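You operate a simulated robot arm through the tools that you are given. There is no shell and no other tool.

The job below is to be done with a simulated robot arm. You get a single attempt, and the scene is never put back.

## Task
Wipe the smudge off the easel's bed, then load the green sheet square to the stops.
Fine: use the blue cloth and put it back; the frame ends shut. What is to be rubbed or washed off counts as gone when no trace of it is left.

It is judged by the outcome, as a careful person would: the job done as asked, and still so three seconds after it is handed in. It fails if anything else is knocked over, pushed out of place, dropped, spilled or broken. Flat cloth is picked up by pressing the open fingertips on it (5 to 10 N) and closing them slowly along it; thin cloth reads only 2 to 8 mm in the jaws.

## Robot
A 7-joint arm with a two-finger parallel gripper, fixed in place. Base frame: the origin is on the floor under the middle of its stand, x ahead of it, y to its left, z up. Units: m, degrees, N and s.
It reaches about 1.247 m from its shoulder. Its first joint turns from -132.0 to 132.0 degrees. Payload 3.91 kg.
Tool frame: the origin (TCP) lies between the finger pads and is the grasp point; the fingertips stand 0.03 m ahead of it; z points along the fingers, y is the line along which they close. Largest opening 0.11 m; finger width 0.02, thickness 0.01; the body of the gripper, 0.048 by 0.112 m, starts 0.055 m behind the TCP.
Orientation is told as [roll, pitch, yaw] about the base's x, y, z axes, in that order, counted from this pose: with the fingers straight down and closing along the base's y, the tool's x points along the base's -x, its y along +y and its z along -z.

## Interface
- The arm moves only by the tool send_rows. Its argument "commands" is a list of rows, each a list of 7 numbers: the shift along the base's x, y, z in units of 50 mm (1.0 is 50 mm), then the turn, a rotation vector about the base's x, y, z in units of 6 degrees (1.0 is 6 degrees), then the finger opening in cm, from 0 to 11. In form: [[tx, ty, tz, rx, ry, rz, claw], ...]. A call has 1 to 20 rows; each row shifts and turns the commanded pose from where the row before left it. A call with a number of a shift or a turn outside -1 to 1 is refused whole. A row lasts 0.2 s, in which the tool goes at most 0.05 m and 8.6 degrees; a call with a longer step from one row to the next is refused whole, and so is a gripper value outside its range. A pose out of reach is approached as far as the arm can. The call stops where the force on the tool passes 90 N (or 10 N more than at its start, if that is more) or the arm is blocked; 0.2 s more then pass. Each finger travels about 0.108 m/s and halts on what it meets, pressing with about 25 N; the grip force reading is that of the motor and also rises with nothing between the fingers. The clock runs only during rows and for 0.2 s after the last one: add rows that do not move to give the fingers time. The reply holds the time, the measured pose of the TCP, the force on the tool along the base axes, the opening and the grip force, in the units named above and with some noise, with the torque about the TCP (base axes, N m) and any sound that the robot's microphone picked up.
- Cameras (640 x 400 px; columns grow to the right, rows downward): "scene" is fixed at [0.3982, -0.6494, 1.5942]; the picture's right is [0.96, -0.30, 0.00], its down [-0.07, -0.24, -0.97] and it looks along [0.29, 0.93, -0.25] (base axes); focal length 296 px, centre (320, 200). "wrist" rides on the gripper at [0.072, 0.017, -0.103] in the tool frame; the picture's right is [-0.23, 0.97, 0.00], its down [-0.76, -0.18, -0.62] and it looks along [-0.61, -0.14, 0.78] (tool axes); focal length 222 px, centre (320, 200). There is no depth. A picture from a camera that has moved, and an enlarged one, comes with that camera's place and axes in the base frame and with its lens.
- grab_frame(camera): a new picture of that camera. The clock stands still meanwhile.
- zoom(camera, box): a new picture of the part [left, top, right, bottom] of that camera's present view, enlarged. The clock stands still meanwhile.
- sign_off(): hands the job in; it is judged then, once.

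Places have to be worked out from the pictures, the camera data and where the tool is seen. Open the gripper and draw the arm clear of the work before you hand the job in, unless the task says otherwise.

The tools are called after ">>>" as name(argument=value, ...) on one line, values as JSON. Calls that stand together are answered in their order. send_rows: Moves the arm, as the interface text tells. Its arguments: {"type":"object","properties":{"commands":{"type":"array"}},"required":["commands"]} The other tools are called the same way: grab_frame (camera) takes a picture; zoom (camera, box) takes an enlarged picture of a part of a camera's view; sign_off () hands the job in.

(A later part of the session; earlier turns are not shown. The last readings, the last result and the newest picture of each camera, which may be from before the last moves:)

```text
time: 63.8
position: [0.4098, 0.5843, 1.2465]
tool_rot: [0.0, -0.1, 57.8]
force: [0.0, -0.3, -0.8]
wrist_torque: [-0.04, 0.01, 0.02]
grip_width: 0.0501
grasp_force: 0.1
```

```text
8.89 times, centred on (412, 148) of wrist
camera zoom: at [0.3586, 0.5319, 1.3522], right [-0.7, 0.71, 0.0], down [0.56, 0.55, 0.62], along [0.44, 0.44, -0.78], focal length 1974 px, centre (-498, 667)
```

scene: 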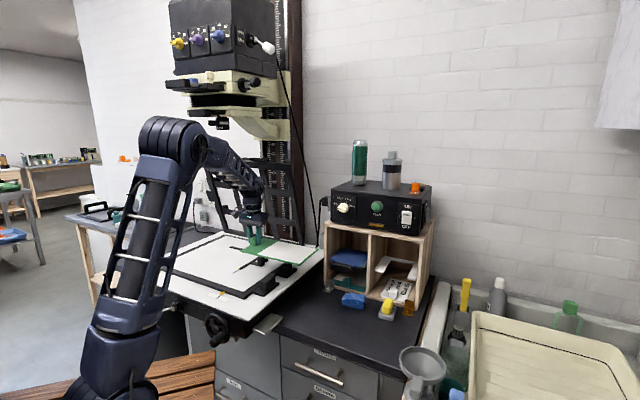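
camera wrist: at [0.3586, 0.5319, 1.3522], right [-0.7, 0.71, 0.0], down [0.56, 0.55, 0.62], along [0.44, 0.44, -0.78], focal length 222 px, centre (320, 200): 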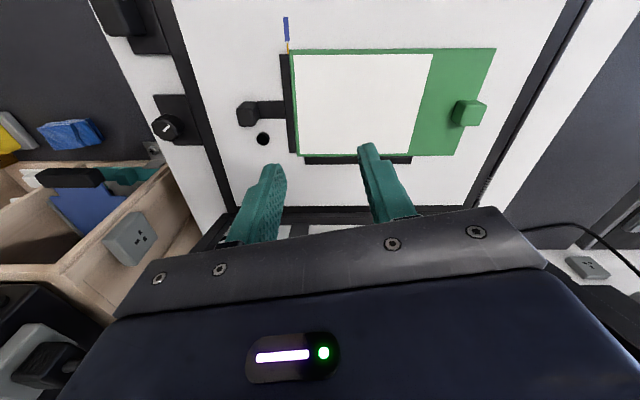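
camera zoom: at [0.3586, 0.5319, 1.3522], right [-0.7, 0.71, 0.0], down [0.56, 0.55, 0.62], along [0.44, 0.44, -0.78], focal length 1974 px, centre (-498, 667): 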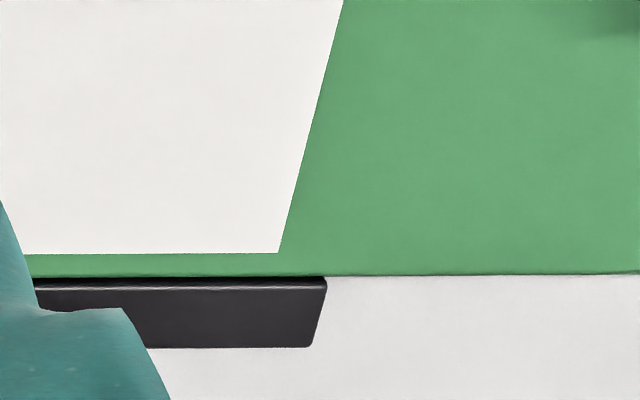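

The sheet is flush and square to both stops. Now for the frame: I'll look at its top rail and right side in the scene view.

>>> zoom(camera="scene", box=[195, 145, 315, 220])

>>> grab_frame(camera="scene")

```text
5.33 times, centred on (255, 182) of scene
camera zoom: at [0.3982, -0.6494, 1.5942], right [0.96, -0.3, 0.0], down [-0.07, -0.24, -0.97], along [0.29, 0.93, -0.25], focal length 1577 px, centre (667, 293)
```

zoom: 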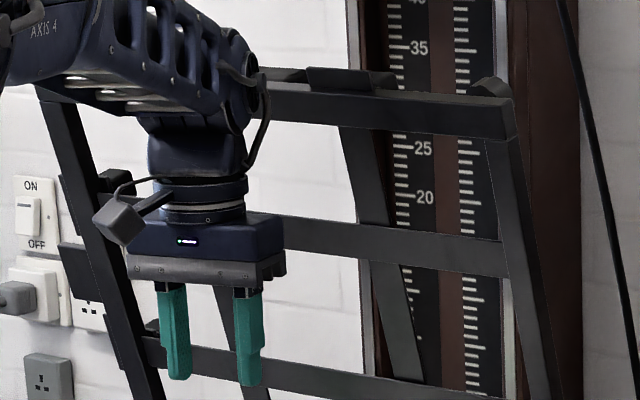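

```text
taken
```

scene: 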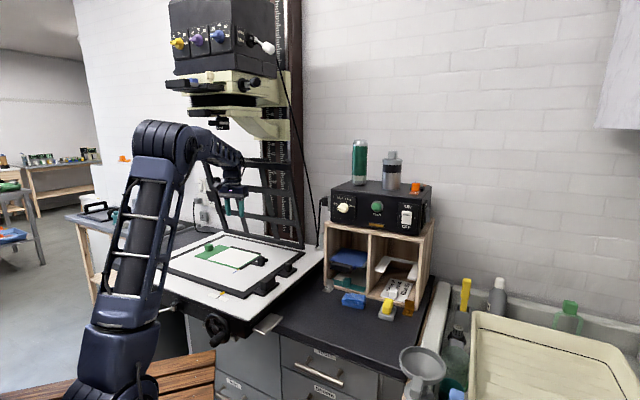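

I need to know how much space the enlarger leaves above the frame's top rail. I'll zoom in on the enlarger head.

>>> zoom(camera="scene", box=[150, 20, 330, 170])

>>> zoom(camera="scene", box=[200, 90, 320, 170])

```text
2.67 times, centred on (240, 95) of scene
camera zoom: at [0.3982, -0.6494, 1.5942], right [0.96, -0.3, 0.0], down [-0.07, -0.24, -0.97], along [0.29, 0.93, -0.25], focal length 788 px, centre (533, 480)
```

zoom: 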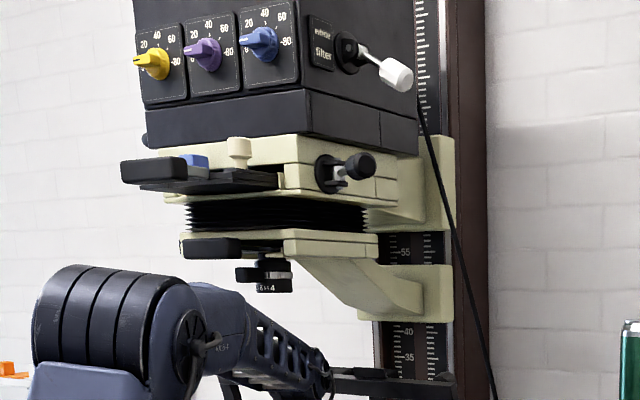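

```text
5.00 times, centred on (260, 130) of scene
camera zoom: at [0.3982, -0.6494, 1.5942], right [0.96, -0.3, 0.0], down [-0.07, -0.24, -0.97], along [0.29, 0.93, -0.25], focal length 1478 px, centre (620, 550)
```

zoom: 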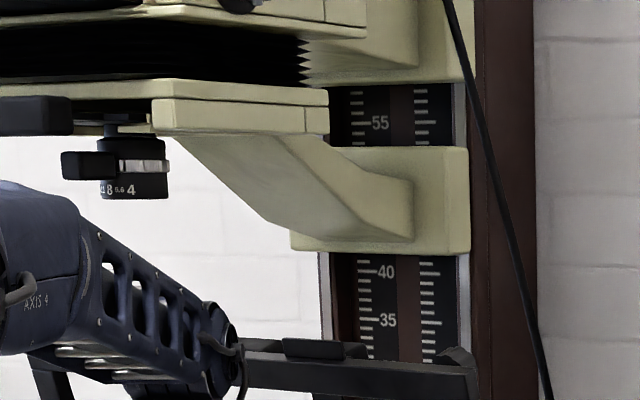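

The frame swings on the far edge, and the left blade will land very near the sheet's knob, so I want a precise check before closing. I'll tilt the wrist camera up to look at the frame's lower part from the front.

>>> send_rows(commands=[[-0.54, -0.18, 0, 0.687, -0.687, 0, 5], [-0.54, -0.18, 0, 0.687, -0.687, 0, 5], [-0.54, -0.18, 0, 0.687, -0.687, 0, 5], [-0.54, -0.18, 0, 0.687, -0.687, 0, 5], [-0.54, -0.18, 0, 0.687, -0.687, 0, 5], [-0.54, -0.18, 0, 0.687, -0.687, 0, 5]])

>>> grab_frame(camera="wrist")

>>> grab_frame(camera="scene")

```text
time: 65.2
position: [0.2498, 0.5292, 1.2494]
tool_rot: [-8.6, -34.0, 60.3]
force: [1.1, 0.8, 0.0]
wrist_torque: [0.0, -0.03, 0.0]
grip_width: 0.05
grasp_force: 0.1
```

```text
taken
camera wrist: at [0.1649, 0.4459, 1.2922], right [-0.7, 0.71, 0.0], down [0.2, 0.2, 0.96], along [0.68, 0.68, -0.28], focal length 222 px, centre (320, 200)
```

wrist: 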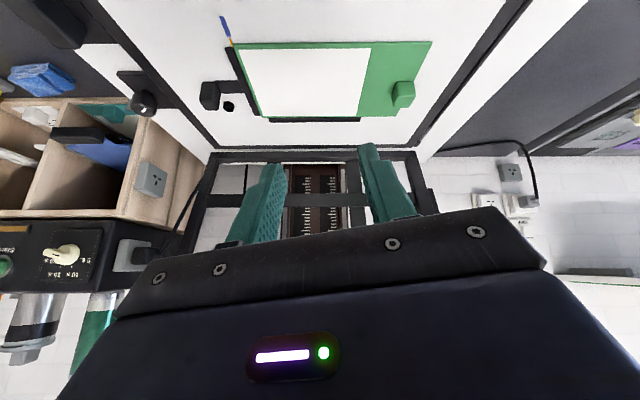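

```text
taken
```

scene: 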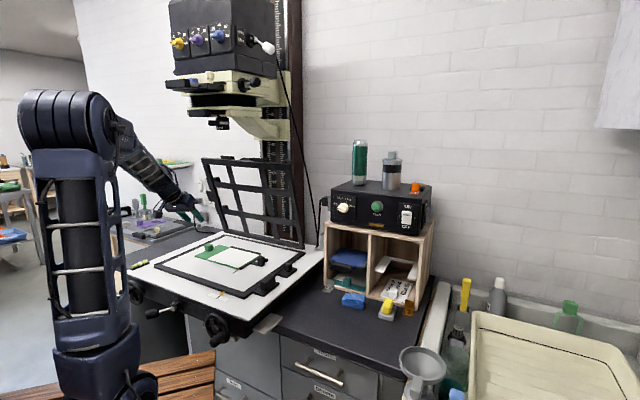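

Very useful view of the bed, sheet and frame together. I'll zoom in on the frame's lower part and the knob.

>>> zoom(camera="wrist", box=[195, 30, 445, 186])

>>> zoom(camera="wrist", box=[200, 130, 320, 205])

>>> zoom(camera="wrist", box=[330, 70, 450, 210])

```text
2.56 times, centred on (320, 108) of wrist
camera zoom: at [0.1649, 0.4459, 1.2922], right [-0.7, 0.71, 0.0], down [0.2, 0.2, 0.96], along [0.68, 0.68, -0.28], focal length 569 px, centre (320, 436)
```

zoom: 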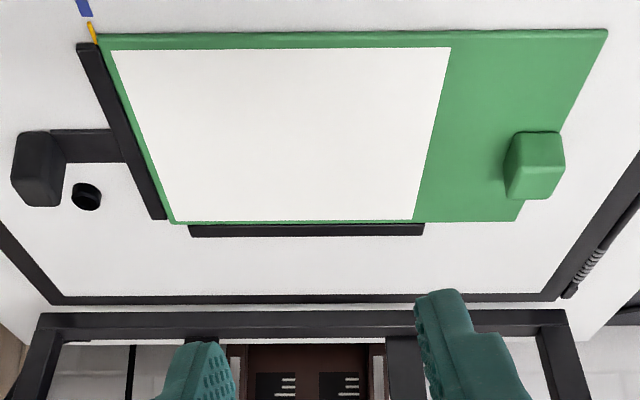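

```text
5.33 times, centred on (260, 168) of wrist
camera zoom: at [0.1649, 0.4459, 1.2922], right [-0.7, 0.71, 0.0], down [0.2, 0.2, 0.96], along [0.68, 0.68, -0.28], focal length 1185 px, centre (640, 373)
```

zoom: 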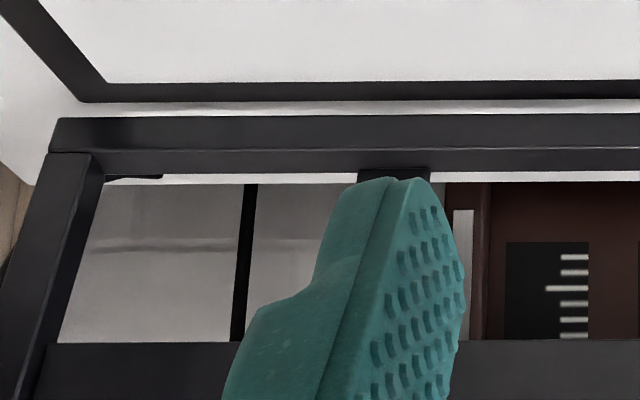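

```text
2.86 times, centred on (390, 140) of wrist
camera zoom: at [0.1649, 0.4459, 1.2922], right [-0.7, 0.71, 0.0], down [0.2, 0.2, 0.96], along [0.68, 0.68, -0.28], focal length 635 px, centre (120, 371)
```

zoom: 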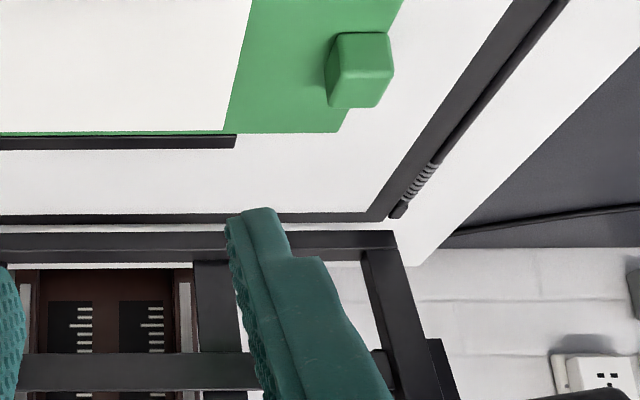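

The new stereo measurement puts the left blade at v≈0.262–0.292, so it clears the knob (inner face v≈0.319). The frame pivots near u≈0.946, z≈1.02, with its top rail at about u≈0.848, z≈1.42. I'll bring the arm back to the right of centre with the tool upright.

>>> send_rows(commands=[[0.7, -0.502, 0.143, -0.687, 0.687, 0, 5], [0.7, -0.502, 0.143, -0.687, 0.687, 0, 5], [0.7, -0.502, 0.143, -0.687, 0.687, 0, 5], [0.7, -0.502, 0.143, -0.687, 0.687, 0, 5], [0.7, -0.502, 0.143, -0.687, 0.687, 0, 5], [0.7, -0.502, 0.143, -0.687, 0.687, 0, 5], [0.7, -0.502, 0.143, 0, 0, 0, 5]])

>>> grab_frame(camera="scene")

```text
time: 66.8
position: [0.4925, 0.3539, 1.299]
tool_rot: [0.0, 0.0, 57.8]
force: [-0.3, 0.5, 0.5]
wrist_torque: [-0.04, 0.0, -0.01]
grip_width: 0.0502
grasp_force: 0.1
```

```text
taken
```

scene: 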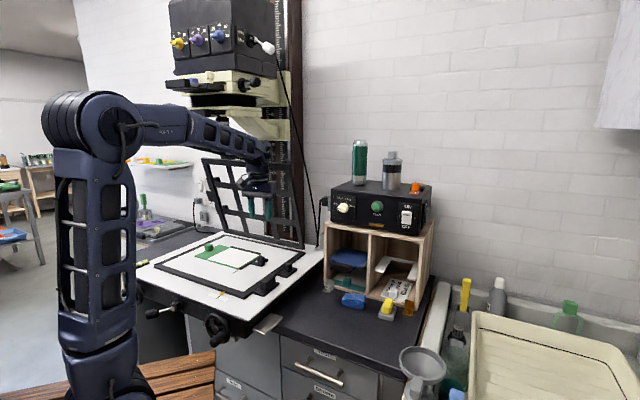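

Now I'll turn the tool to yaw 135° here at low height (closing line along u), then tilt and lean it so the wrist stays away from the enlarger.

>>> send_rows(commands=[[0, 0, 0, 0, 0, 0.99, 5], [0, 0, 0, 0, 0, 0.99, 5], [0, 0, 0, 0, 0, 0.99, 5], [0, 0, 0, 0, 0, 0.99, 5], [0, 0, 0, 0, 0, 0.99, 5], [0, 0, 0, 0, 0, 0.99, 5], [0, 0, 0, 0, 0, 0.99, 5], [0, 0, 0, 0, 0, 0.99, 5], [0, 0, 0, 0, 0, 0.99, 5], [0, 0, 0, 0, 0, 0.99, 5], [0, 0, 0, 0, 0, 0.99, 5], [0, 0, 0, 0, 0, 0.99, 5], [0, 0, 0, 0, 0, 0.99, 5]])

>>> grab_frame(camera="scene")

>>> grab_frame(camera="wrist")

```text
time: 69.6
position: [0.4937, 0.3555, 1.2984]
tool_rot: [0.0, 0.0, 135.0]
force: [-0.2, 0.0, -0.4]
wrist_torque: [0.01, -0.01, 0.02]
grip_width: 0.0502
grasp_force: 0.0
```

```text
taken
```

scene: 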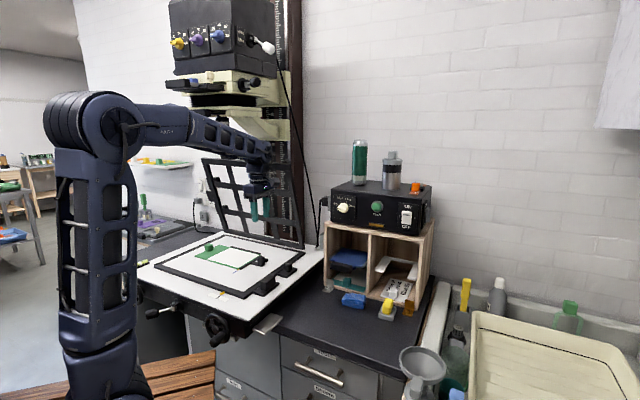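

```text
taken
camera wrist: at [0.5341, 0.2913, 1.4029], right [-0.85, -0.53, 0.0], down [-0.41, 0.66, 0.62], along [-0.33, 0.53, -0.78], focal length 222 px, centre (320, 200)
```

wrist: 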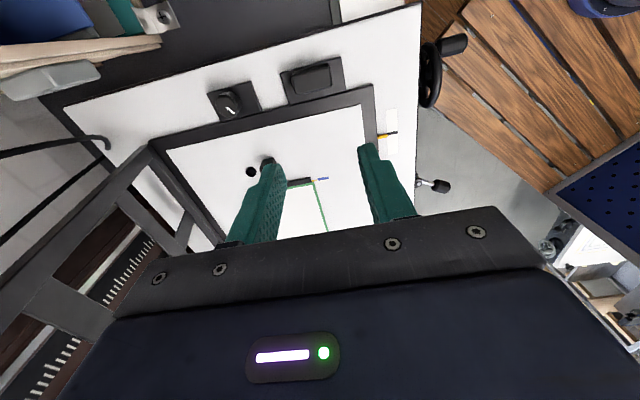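

Yaw 135° is reached. Now I'll apply the 25° forward tilt and the 15° lean.

>>> send_rows(commands=[[0, 0, 0.3, 0.943, -0.236, 0, 5], [0, 0, 0.3, 0.943, -0.236, 0, 5], [0, 0, 0.3, 0.943, -0.236, 0, 5], [0, 0, 0.3, 0.943, -0.236, 0, 5], [0, 0, 0.3, 0.943, -0.236, 0, 5]])

>>> grab_frame(camera="scene")

>>> grab_frame(camera="wrist")

```text
time: 70.8
position: [0.4943, 0.3538, 1.3749]
tool_rot: [-25.7, -14.6, 138.3]
force: [1.3, 0.6, -0.4]
wrist_torque: [0.03, 0.03, 0.01]
grip_width: 0.05
grasp_force: 0.0
```

```text
taken
```

scene: 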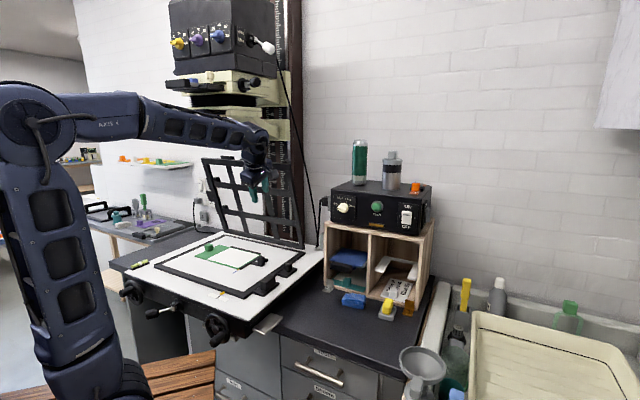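

```text
taken
camera wrist: at [0.5239, 0.2482, 1.4399], right [-0.83, -0.44, -0.35], down [-0.5, 0.3, 0.81], along [-0.25, 0.85, -0.47], focal length 222 px, centre (320, 200)
```

wrist: 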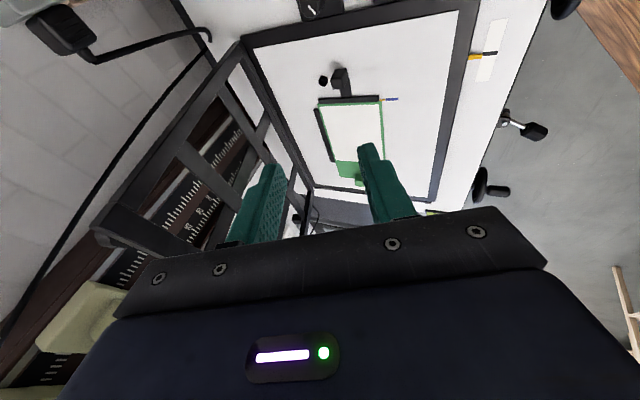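

The tool now points forward and down with its closing line across the frame. I'll move up in stages towards the pre-approach point in front of the top rail.

>>> send_rows(commands=[[0.2155, 0.4915, 0.64, 0, 0, 0, 5], [0.2155, 0.4915, 0.64, 0, 0, 0, 5], [0.2155, 0.4915, 0.64, 0, 0, 0, 5], [0.2155, 0.4915, 0.64, 0, 0, 0, 5]])

>>> zoom(camera="scene", box=[150, 40, 330, 240])

>>> grab_frame(camera="wrist")

```text
time: 71.8
position: [0.5367, 0.4509, 1.502]
tool_rot: [-25.6, -14.5, 138.2]
force: [-1.0, -0.4, 0.4]
wrist_torque: [0.01, 0.01, -0.04]
grip_width: 0.0499
grasp_force: 0.0
```

```text
2.00 times, centred on (240, 140) of scene
camera zoom: at [0.3982, -0.6494, 1.5942], right [0.96, -0.3, 0.0], down [-0.07, -0.24, -0.97], along [0.29, 0.93, -0.25], focal length 591 px, centre (480, 320)
```

zoom: 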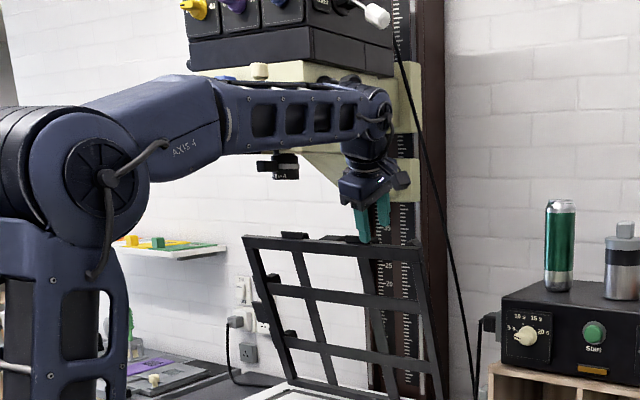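

```text
taken
camera wrist: at [0.5664, 0.3464, 1.5682], right [-0.83, -0.44, -0.35], down [-0.5, 0.3, 0.81], along [-0.25, 0.85, -0.47], focal length 222 px, centre (320, 200)
```

wrist: 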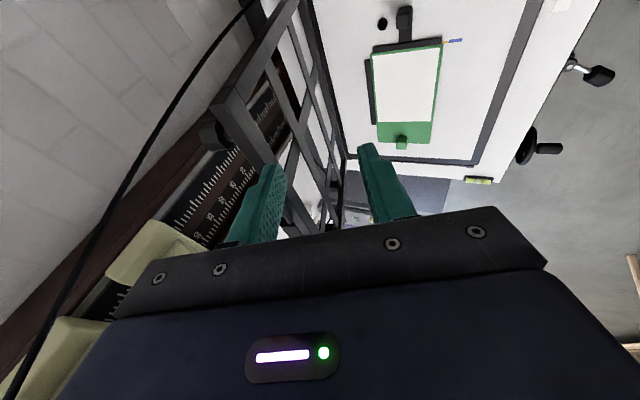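

The arm is below and to the right of the lamp house. I'll zoom in with the wrist camera on the top rail's right end.

>>> zoom(camera="wrist", box=[180, 40, 400, 240])

>>> zoom(camera="scene", box=[220, 70, 310, 180])

```text
2.00 times, centred on (290, 140) of wrist
camera zoom: at [0.5664, 0.3464, 1.5682], right [-0.83, -0.44, -0.35], down [-0.5, 0.3, 0.81], along [-0.25, 0.85, -0.47], focal length 444 px, centre (380, 320)
```

zoom: 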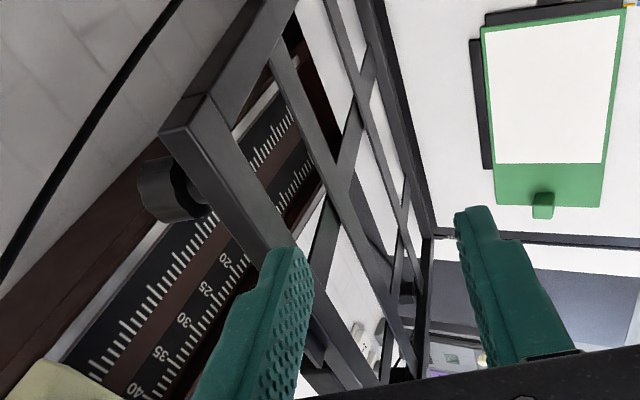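

```text
3.64 times, centred on (265, 125) of scene
camera zoom: at [0.3982, -0.6494, 1.5942], right [0.96, -0.3, 0.0], down [-0.07, -0.24, -0.97], along [0.29, 0.93, -0.25], focal length 1075 px, centre (520, 473)
```

zoom: 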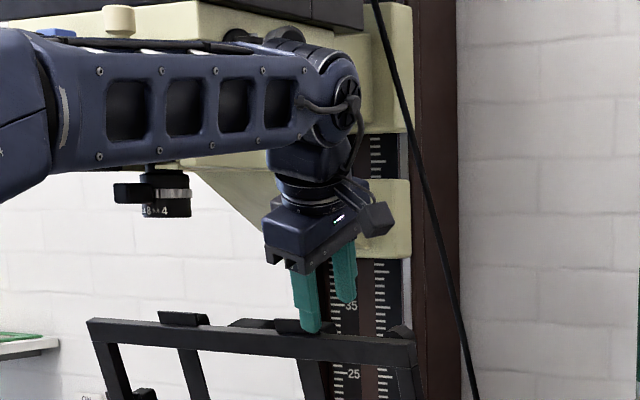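

There is a fluted knob on the rear of the top rail at its right end, evidently the frame's handle. Pinching it across v would let the frame pivot in the grip. I'll look closer.

>>> zoom(camera="wrist", box=[230, 80, 310, 160])

>>> zoom(camera="scene", box=[255, 145, 305, 185])

```text
5.00 times, centred on (270, 120) of wrist
camera zoom: at [0.5664, 0.3464, 1.5682], right [-0.83, -0.44, -0.35], down [-0.5, 0.3, 0.81], along [-0.25, 0.85, -0.47], focal length 1111 px, centre (570, 600)
```

zoom: 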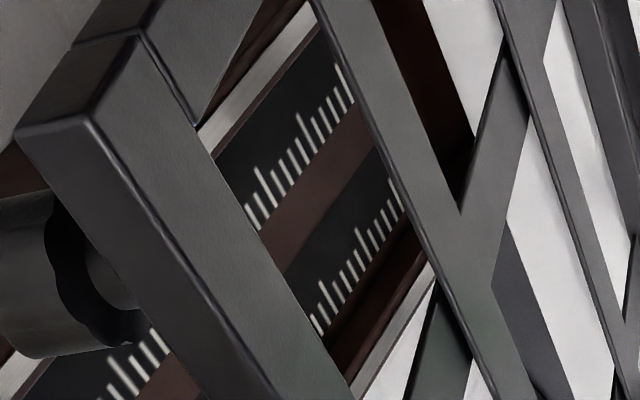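

```text
10.00 times, centred on (280, 165) of scene
camera zoom: at [0.3982, -0.6494, 1.5942], right [0.96, -0.3, 0.0], down [-0.07, -0.24, -0.97], along [0.29, 0.93, -0.25], focal length 2956 px, centre (720, 550)
```

zoom: 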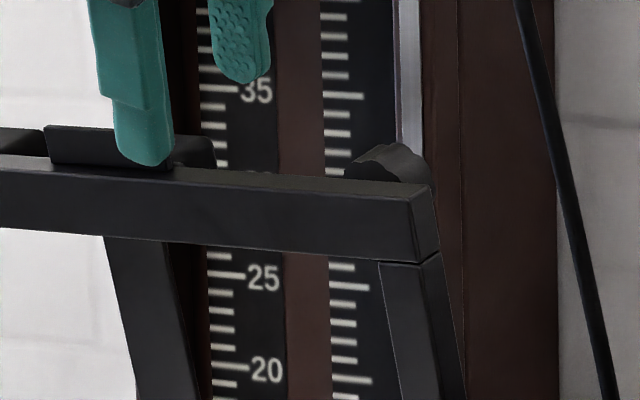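

The knob is about 36 mm across, centred near u≈0.878, v≈-0.027, z≈1.43, behind the rail. I'll back off, level the tool and turn it to yaw 45° so that the fingers close along v.

>>> send_rows(commands=[[-0.2155, -0.4915, -0.64, 0, 0, 0, 6], [-0.2155, -0.4915, -0.64, 0, 0, 0, 6], [-0.2155, -0.4915, -0.64, -0.943, 0.236, 0, 6], [-0.2155, -0.4915, -0.64, -0.943, 0.236, 0, 6], [0, 0, 0, -0.943, 0.236, 0, 7], [0, 0, 0, -0.943, 0.236, 0, 7], [0, 0, 0, -0.943, 0.236, 0, 7], [0, 0, 0, 0, 0, -1, 7], [0, 0, 0, 0, 0, -1, 7], [0, 0, 0, 0, 0, -1, 7], [0, 0, 0, 0, 0, -1, 7], [0, 0, 0, 0, 0, -1, 7], [0, 0, 0, 0, 0, -1, 7], [0, 0, 0, 0, 0, -1, 7], [0, 0, 0, 0, 0, -1, 7], [0, 0, 0, 0, 0, -1, 7], [0, 0, 0, 0, 0, -1, 7], [0, 0, 0, 0, 0, -1, 7]])

```text
time: 75.6
position: [0.4935, 0.3534, 1.3734]
tool_rot: [0.0, -0.1, 68.8]
force: [-0.1, 0.4, -0.2]
wrist_torque: [-0.04, -0.01, 0.03]
grip_width: 0.07
grasp_force: 0.1
```

>>> send_rows(commands=[[0, 0, 0, 0, 0, -0.99, 7], [0, 0, 0, 0, 0, -0.99, 7], [0, 0, 0, 0, 0, -0.99, 7], [0, 0, 0, 0, 0, -0.99, 7], [0, 0, 0, 0.589, -0.589, 0, 7], [0, 0, 0, 0.589, -0.589, 0, 7], [0, 0, 0, 0.589, -0.589, 0, 7], [0, 0, 0, 0.589, -0.589, 0, 7]])

>>> grab_frame(camera="wrist")

>>> grab_frame(camera="scene")

```text
time: 77.4
position: [0.4945, 0.3543, 1.3736]
tool_rot: [-0.1, -20.0, 45.1]
force: [-0.6, -0.1, -0.2]
wrist_torque: [-0.02, 0.01, 0.01]
grip_width: 0.07
grasp_force: 0.0
```

```text
taken
camera wrist: at [0.4103, 0.293, 1.4468], right [-0.54, 0.84, 0.08], down [0.48, 0.23, 0.85], along [0.69, 0.49, -0.53], focal length 222 px, centre (320, 200)
```

wrist: 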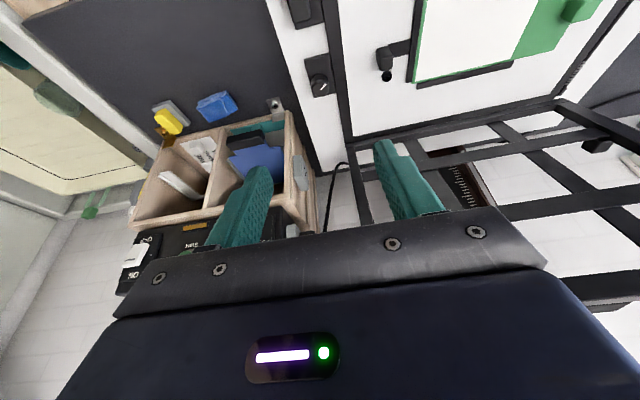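

```text
taken
```

scene: 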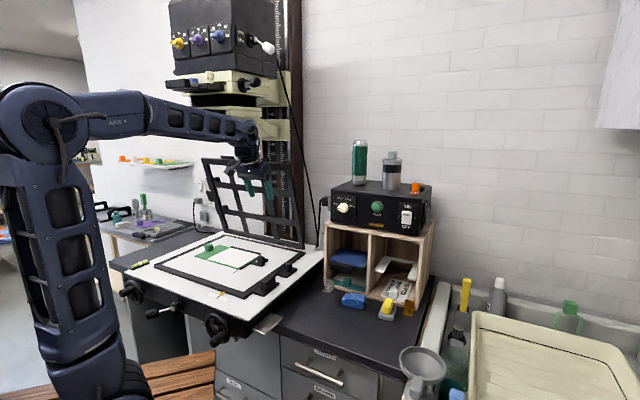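

The orientation is set (fingers closing along v, 20° forward tilt). I'll rise, then check the view before going over the rail.

>>> send_rows(commands=[[0.0355, 0.389, 0.705, 0, 0, 0, 7], [0.0355, 0.389, 0.705, 0, 0, 0, 7], [0.0355, 0.389, 0.705, 0, 0, 0, 7], [0.0355, 0.389, 0.705, 0, 0, 0, 7], [0.5835, 0.739, 0, 0, 0, 0, 7], [0.5835, 0.739, 0, 0, 0, 0, 7]])

>>> grab_frame(camera="wrist")

>>> zoom(camera="scene", box=[200, 40, 330, 200])

```text
time: 78.8
position: [0.5579, 0.5057, 1.5143]
tool_rot: [-0.2, -20.1, 45.1]
force: [-0.1, 0.0, 1.5]
wrist_torque: [0.06, -0.04, 0.04]
grip_width: 0.07
grasp_force: 0.0
```

```text
taken
camera wrist: at [0.4735, 0.444, 1.5878], right [-0.54, 0.84, 0.08], down [0.48, 0.23, 0.85], along [0.69, 0.49, -0.53], focal length 222 px, centre (320, 200)
```

wrist: 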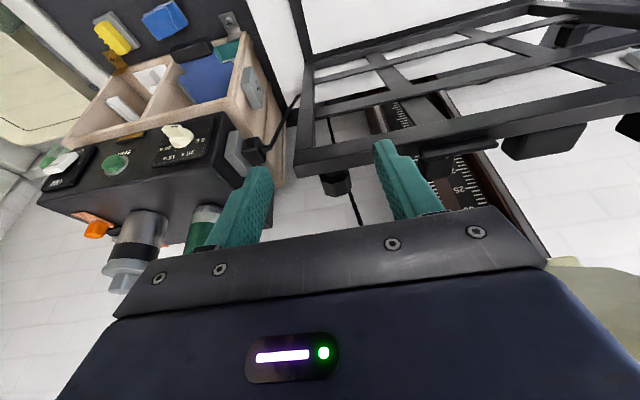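

```text
2.50 times, centred on (265, 120) of scene
camera zoom: at [0.3982, -0.6494, 1.5942], right [0.96, -0.3, 0.0], down [-0.07, -0.24, -0.97], along [0.29, 0.93, -0.25], focal length 739 px, centre (458, 400)
```

zoom: 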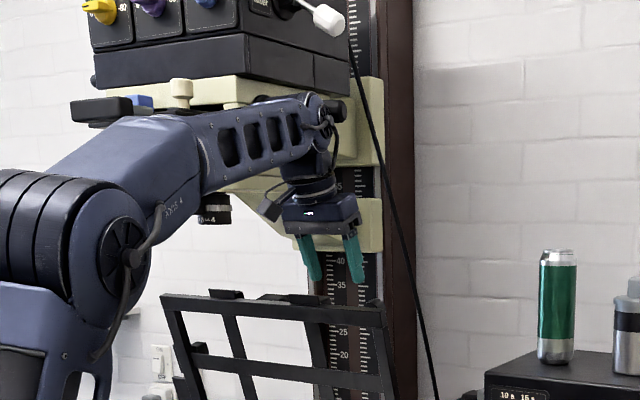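

The knob is visible between the open fingers. I'll zoom in to refine its position.

>>> zoom(camera="wrist", box=[270, 120, 420, 215])

>>> zoom(camera="wrist", box=[400, 60, 640, 210])

```text
4.21 times, centred on (345, 168) of wrist
camera zoom: at [0.4735, 0.444, 1.5878], right [-0.54, 0.84, 0.08], down [0.48, 0.23, 0.85], along [0.69, 0.49, -0.53], focal length 935 px, centre (215, 337)
```

zoom: 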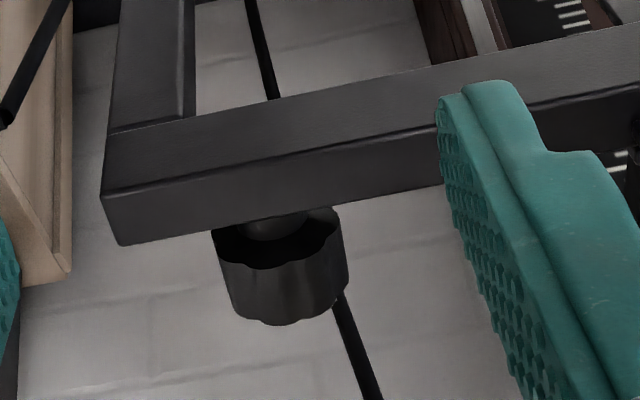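

```text
2.67 times, centred on (520, 135) of wrist
camera zoom: at [0.4735, 0.444, 1.5878], right [-0.54, 0.84, 0.08], down [0.48, 0.23, 0.85], along [0.69, 0.49, -0.53], focal length 592 px, centre (-213, 373)
```

zoom: 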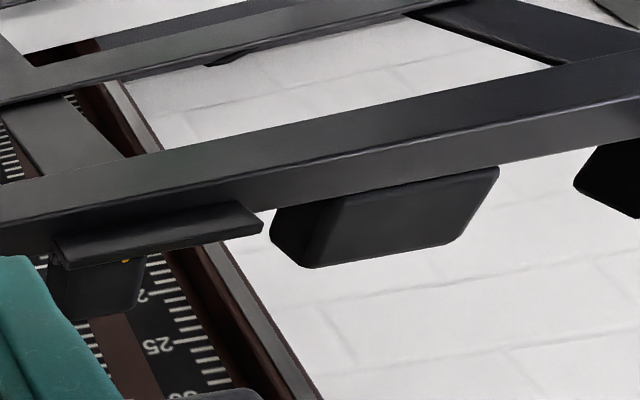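

Combining both wrist views, the knob centre is at about u=0.8655, v=-0.036, z=1.431. I'll move forward over the rail, staying about 5 cm above it.

>>> send_rows(commands=[[0.4, 0.4, 0, 0, 0, 0, 7], [0.4, 0.4, 0.02, 0, 0, 0, 7], [0.36, 0.37, 0, 0, 0, 0, 7]])

>>> grab_frame(camera="wrist")

>>> zoom(camera="scene", box=[220, 70, 320, 190])

```text
time: 79.8
position: [0.5804, 0.5305, 1.5555]
tool_rot: [0.3, -22.8, 46.0]
force: [1.8, 17.1, -7.0]
wrist_torque: [-1.17, 0.02, -0.37]
grip_width: 0.0701
grasp_force: 0.1
stopped in row 3: the arm was blocked; the commanded pose is now the measured one
```

```text
taken
camera wrist: at [0.496, 0.4659, 1.6249], right [-0.56, 0.83, 0.09], down [0.45, 0.21, 0.87], along [0.7, 0.52, -0.49], focal length 222 px, centre (320, 200)
```

wrist: 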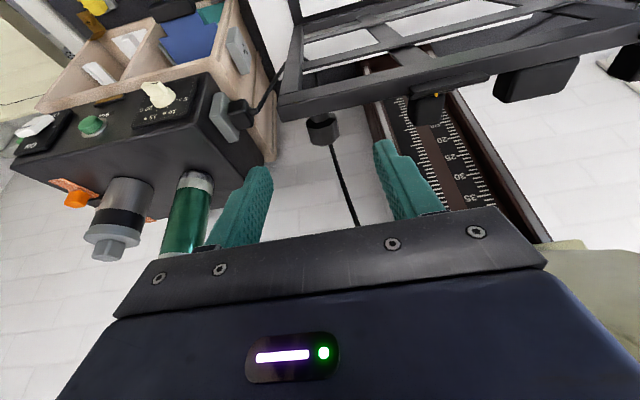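

```text
3.33 times, centred on (270, 130) of scene
camera zoom: at [0.3982, -0.6494, 1.5942], right [0.96, -0.3, 0.0], down [-0.07, -0.24, -0.97], along [0.29, 0.93, -0.25], focal length 986 px, centre (487, 433)
```

zoom: 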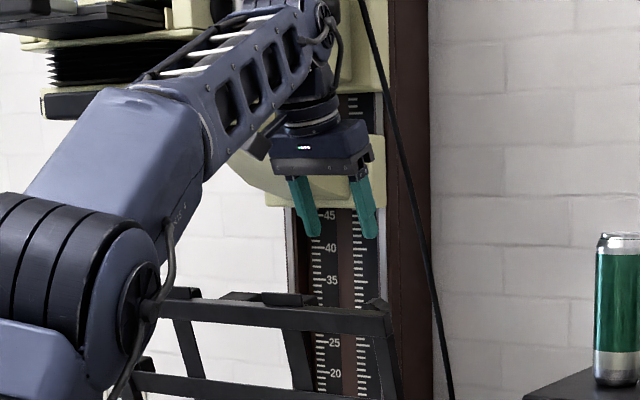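

The arm was blocked and its elbow shifted. I'll look at the whole scene to see what it is touching before moving again.

>>> grab_frame(camera="scene")

>>> zoom(camera="scene", box=[150, 0, 330, 130])

```text
taken
```

scene: 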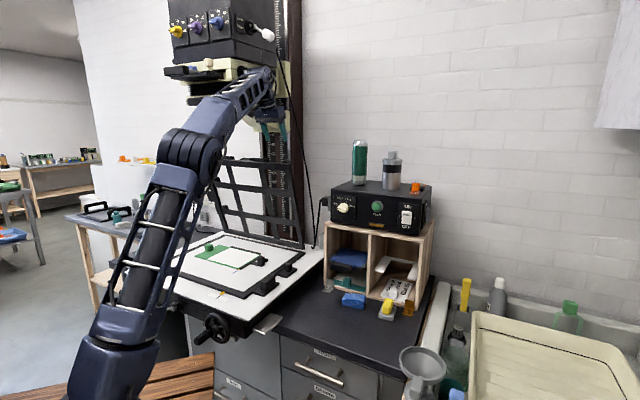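

```text
3.08 times, centred on (240, 65) of scene
camera zoom: at [0.3982, -0.6494, 1.5942], right [0.96, -0.3, 0.0], down [-0.07, -0.24, -0.97], along [0.29, 0.93, -0.25], focal length 910 px, centre (566, 615)
```

zoom: 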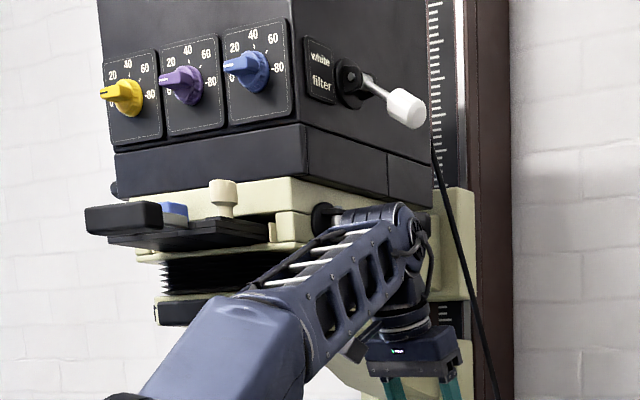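

The forearm sits close to the side of the enlarger head, so I suspect the wrist met it. I'll retreat gently backwards and inspect.

>>> send_rows(commands=[[-0.3, -0.35, 0, 0, 0, 0, 7], [-0.4, -0.45, -0.2, 0, 0, 0, 7], [-0.4, -0.45, -0.2, 0, 0, 0, 7]])

>>> grab_frame(camera="scene")

>>> zoom(camera="scene", box=[150, 0, 330, 130])

```text
time: 80.6
position: [0.5438, 0.5153, 1.5021]
tool_rot: [-0.4, -20.4, 46.3]
force: [0.2, 2.0, -1.0]
wrist_torque: [-0.08, -0.03, -0.02]
grip_width: 0.0701
grasp_force: 0.0
```

```text
taken
```

scene: 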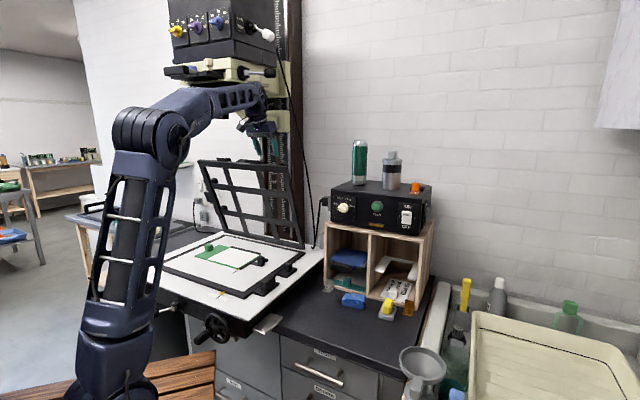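

```text
3.08 times, centred on (240, 65) of scene
camera zoom: at [0.3982, -0.6494, 1.5942], right [0.96, -0.3, 0.0], down [-0.07, -0.24, -0.97], along [0.29, 0.93, -0.25], focal length 910 px, centre (566, 615)
```

zoom: 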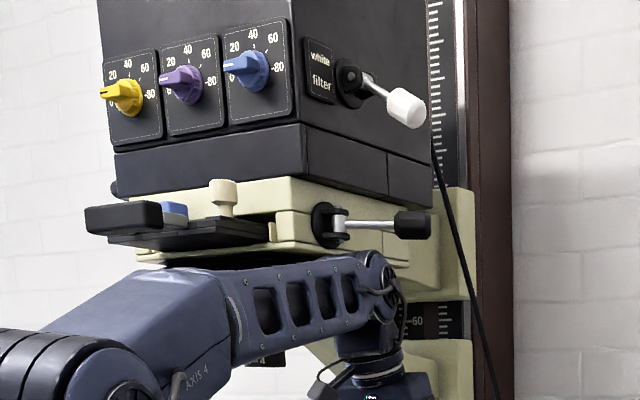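

Compared with earlier pictures the enlarger head looks higher. I need to measure this carefully with the same zoom boxes as before.

>>> zoom(camera="scene", box=[200, 90, 320, 170])

>>> zoom(camera="scene", box=[150, 20, 330, 170])

```text
5.00 times, centred on (260, 130) of scene
camera zoom: at [0.3982, -0.6494, 1.5942], right [0.96, -0.3, 0.0], down [-0.07, -0.24, -0.97], along [0.29, 0.93, -0.25], focal length 1478 px, centre (620, 550)
```

zoom: 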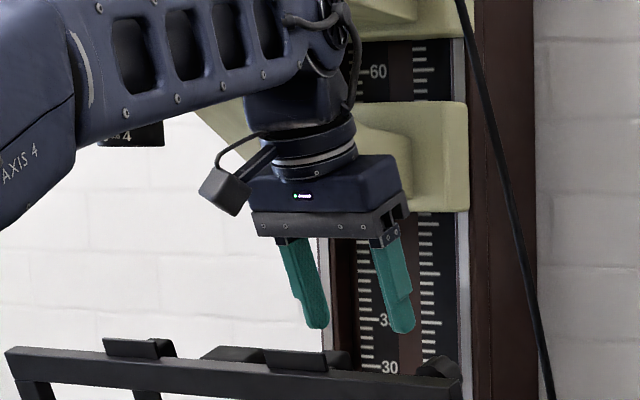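

```text
2.67 times, centred on (240, 95) of scene
camera zoom: at [0.3982, -0.6494, 1.5942], right [0.96, -0.3, 0.0], down [-0.07, -0.24, -0.97], along [0.29, 0.93, -0.25], focal length 788 px, centre (533, 480)
```

zoom: 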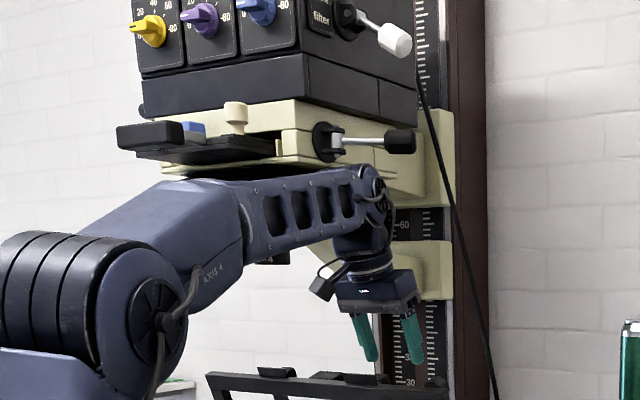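

The head has indeed risen about 4 cm on its column scale (bracket bottom from just above "40" to about 45.7). I'll check whether the frame moved too, using the earlier box, and whether the head is holding still.

>>> zoom(camera="scene", box=[196, 148, 316, 254])

>>> zoom(camera="scene", box=[255, 145, 305, 185])

```text
3.77 times, centred on (256, 201) of scene
camera zoom: at [0.3982, -0.6494, 1.5942], right [0.96, -0.3, 0.0], down [-0.07, -0.24, -0.97], along [0.29, 0.93, -0.25], focal length 1116 px, centre (562, 196)
```

zoom: 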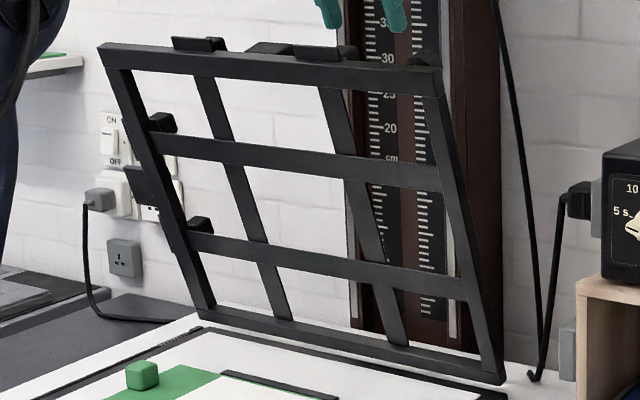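

```text
10.00 times, centred on (280, 165) of scene
camera zoom: at [0.3982, -0.6494, 1.5942], right [0.96, -0.3, 0.0], down [-0.07, -0.24, -0.97], along [0.29, 0.93, -0.25], focal length 2956 px, centre (720, 550)
```

zoom: 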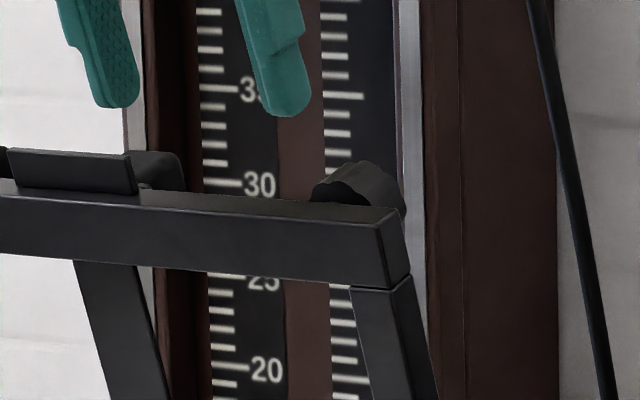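

The arm pushed the enlarger head up about 4 cm and swung its side lever, and the frame was nudged a few degrees (it stays where left, so the hinge has friction). I must put the head and lever back. First I'll withdraw the arm downwards and back, to see everything clearly.

>>> send_rows(commands=[[-0.3, -0.35, -0.6, 0, 0, 0, 7], [-0.4, -0.45, -0.6, 0, 0, 0, 7], [-0.5, -0.55, -0.5, 0, 0, 0, 7], [-0.5, -0.6, -0.4, 0, 0, 0, 7], [-0.5, -0.6, -0.4, 0, 0, 0, 7]])

>>> grab_frame(camera="scene")

>>> zoom(camera="scene", box=[150, 0, 330, 130])

```text
time: 81.8
position: [0.4358, 0.3865, 1.3744]
tool_rot: [-0.4, -20.3, 46.2]
force: [0.2, 0.8, -1.2]
wrist_torque: [-0.04, 0.05, 0.0]
grip_width: 0.0701
grasp_force: 0.1
```

```text
taken
```

scene: 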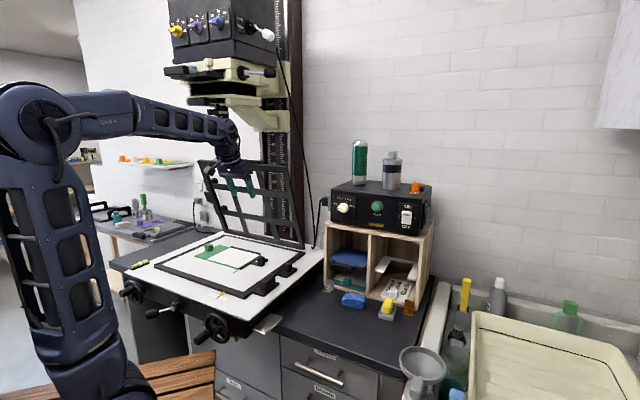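

```text
3.08 times, centred on (240, 65) of scene
camera zoom: at [0.3982, -0.6494, 1.5942], right [0.96, -0.3, 0.0], down [-0.07, -0.24, -0.97], along [0.29, 0.93, -0.25], focal length 910 px, centre (566, 615)
```

zoom: 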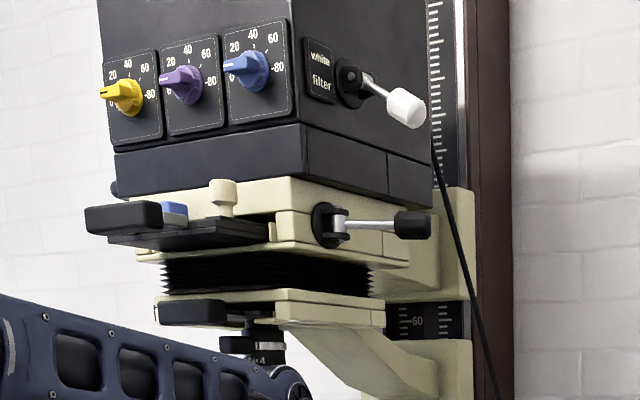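

The head is static at about 4.2 cm above its original place, and the black side lever has swung back. I'll zoom in closely on the lever and stage to plan the repair.

>>> zoom(camera="scene", box=[225, 45, 295, 95])

>>> zoom(camera="scene", box=[160, 55, 260, 130])

```text
8.00 times, centred on (260, 70) of scene
camera zoom: at [0.3982, -0.6494, 1.5942], right [0.96, -0.3, 0.0], down [-0.07, -0.24, -0.97], along [0.29, 0.93, -0.25], focal length 2365 px, centre (800, 1240)
```

zoom: 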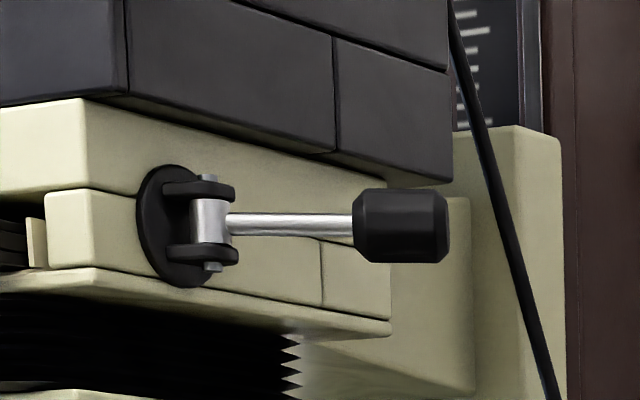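

```text
5.33 times, centred on (210, 92) of scene
camera zoom: at [0.3982, -0.6494, 1.5942], right [0.96, -0.3, 0.0], down [-0.07, -0.24, -0.97], along [0.29, 0.93, -0.25], focal length 1577 px, centre (907, 773)
```

zoom: 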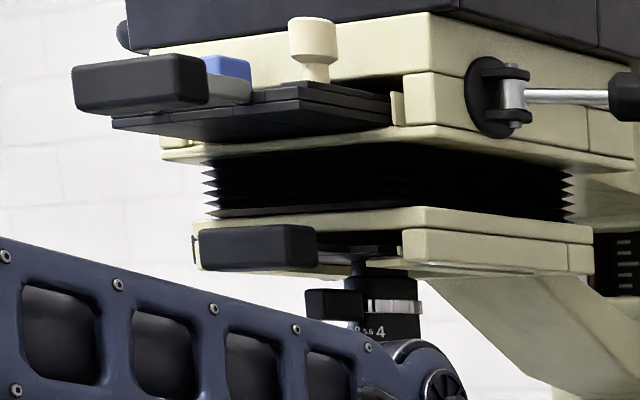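

The lever swings on a vertical clevis pin, so it can bear vertical load. I'll swing the tool to point forward and nearly level, so that the wrist camera (looking up) can show the head's exact geometry.

>>> send_rows(commands=[[-0.006, -0.071, 0.2, 0.695, -0.695, 0, 7], [-0.006, -0.071, 0.2, 0.695, -0.695, 0, 7], [-0.006, -0.071, 0.2, 0.695, -0.695, 0, 6], [-0.006, -0.071, 0.2, 0.695, -0.695, 0, 5], [-0.006, -0.071, 0.2, 0.695, -0.695, 0, 4], [-0.006, -0.071, 0.2, 0.695, -0.695, 0, 3], [-0.006, -0.071, 0.2, 0.695, -0.695, 0, 2], [-0.006, -0.071, 0.2, 0.695, -0.695, 0, 1], [-0.006, -0.071, 0.2, 0.695, -0.695, 0, 0]])

>>> grab_frame(camera="scene")

>>> grab_frame(camera="wrist")

```text
time: 83.8
position: [0.4322, 0.355, 1.4665]
tool_rot: [-3.9, -73.5, 49.0]
force: [0.3, 0.6, -0.2]
wrist_torque: [0.02, -0.01, 0.03]
grip_width: 0.0
grasp_force: 24.7
```

```text
taken
```

scene: 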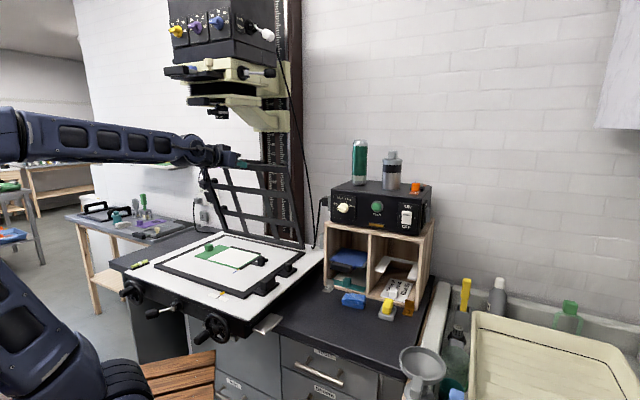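

```text
taken
camera wrist: at [0.3378, 0.2814, 1.4271], right [-0.65, 0.73, 0.2], down [-0.15, -0.38, 0.91], along [0.74, 0.56, 0.36], focal length 222 px, centre (320, 200)
```

wrist: 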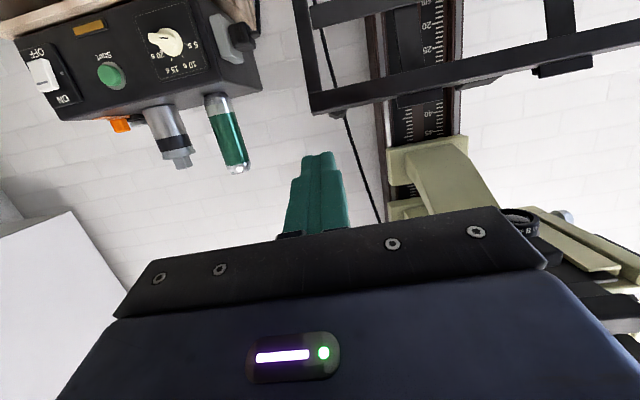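

I'll shift the tool to the front of the enlarger head, below it, to view the lens stage and its front handle.

>>> send_rows(commands=[[-0.603, 0.297, 0.25, 0.133, -0.133, 0.125, 0], [-0.603, 0.297, 0.25, 0.133, -0.133, 0.125, 0], [-0.603, 0.297, 0.25, 0.133, -0.133, 0.125, 0], [-0.603, 0.297, 0.25, 0.133, -0.133, 0.125, 0], [-0.603, 0.297, 0.25, 0.133, -0.133, 0.125, 0], [-0.603, 0.297, 0.25, 0.133, -0.133, 0.125, 0], [-0.603, 0.297, 0.25, 0.133, -0.133, 0.125, 0], [-0.603, 0.297, 0.25, 0.133, -0.133, 0.125, 0]])

>>> grab_frame(camera="scene")

>>> grab_frame(camera="wrist")

```text
time: 85.6
position: [0.1929, 0.4743, 1.567]
tool_rot: [-12.0, -82.3, 62.9]
force: [0.1, 0.4, 0.8]
wrist_torque: [0.01, 0.01, 0.04]
grip_width: 0.0
grasp_force: 25.2
```

```text
taken
```

scene: 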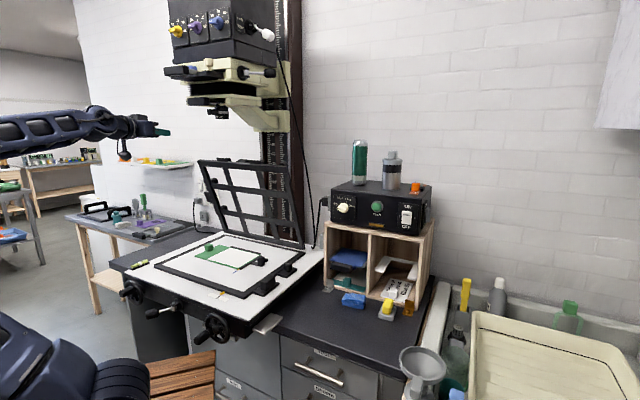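

```text
taken
camera wrist: at [0.1111, 0.3961, 1.5091], right [-0.74, 0.64, 0.2], down [-0.21, -0.5, 0.84], along [0.64, 0.58, 0.5], focal length 222 px, centre (320, 200)
```

wrist: 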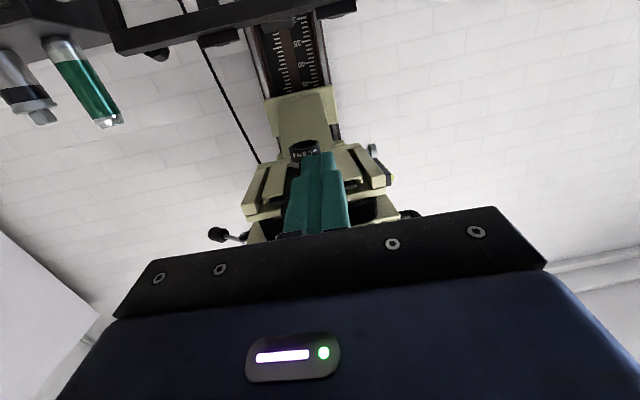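

Now the head's underside is in view. I'll zoom in on it.

>>> zoom(camera="wrist", box=[200, 90, 430, 240])

>>> zoom(camera="scene", box=[90, 30, 310, 170])

```text
2.67 times, centred on (315, 165) of wrist
camera zoom: at [0.1111, 0.3961, 1.5091], right [-0.74, 0.64, 0.2], down [-0.21, -0.5, 0.84], along [0.64, 0.58, 0.5], focal length 592 px, centre (333, 293)
```

zoom: 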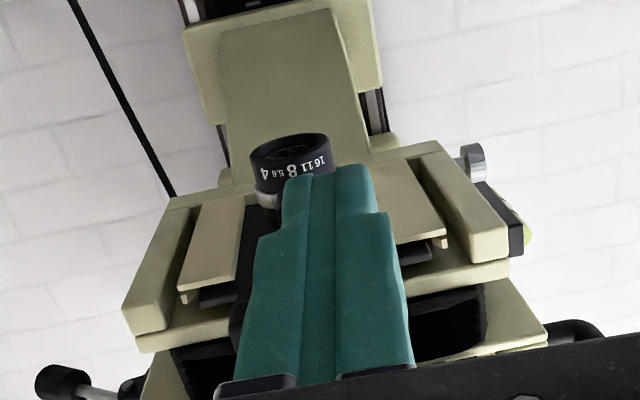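

```text
2.86 times, centred on (200, 100) of scene
camera zoom: at [0.3982, -0.6494, 1.5942], right [0.96, -0.3, 0.0], down [-0.07, -0.24, -0.97], along [0.29, 0.93, -0.25], focal length 845 px, centre (663, 486)
```

zoom: 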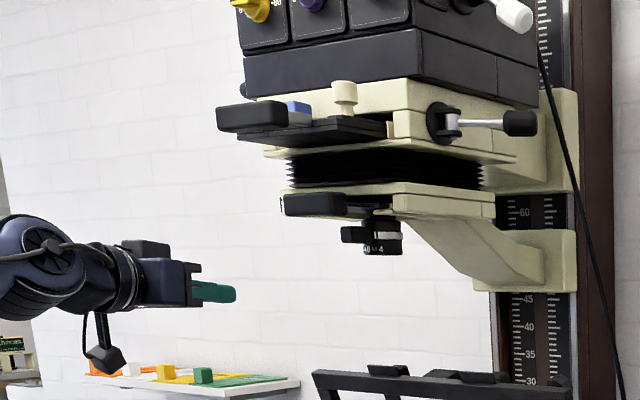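

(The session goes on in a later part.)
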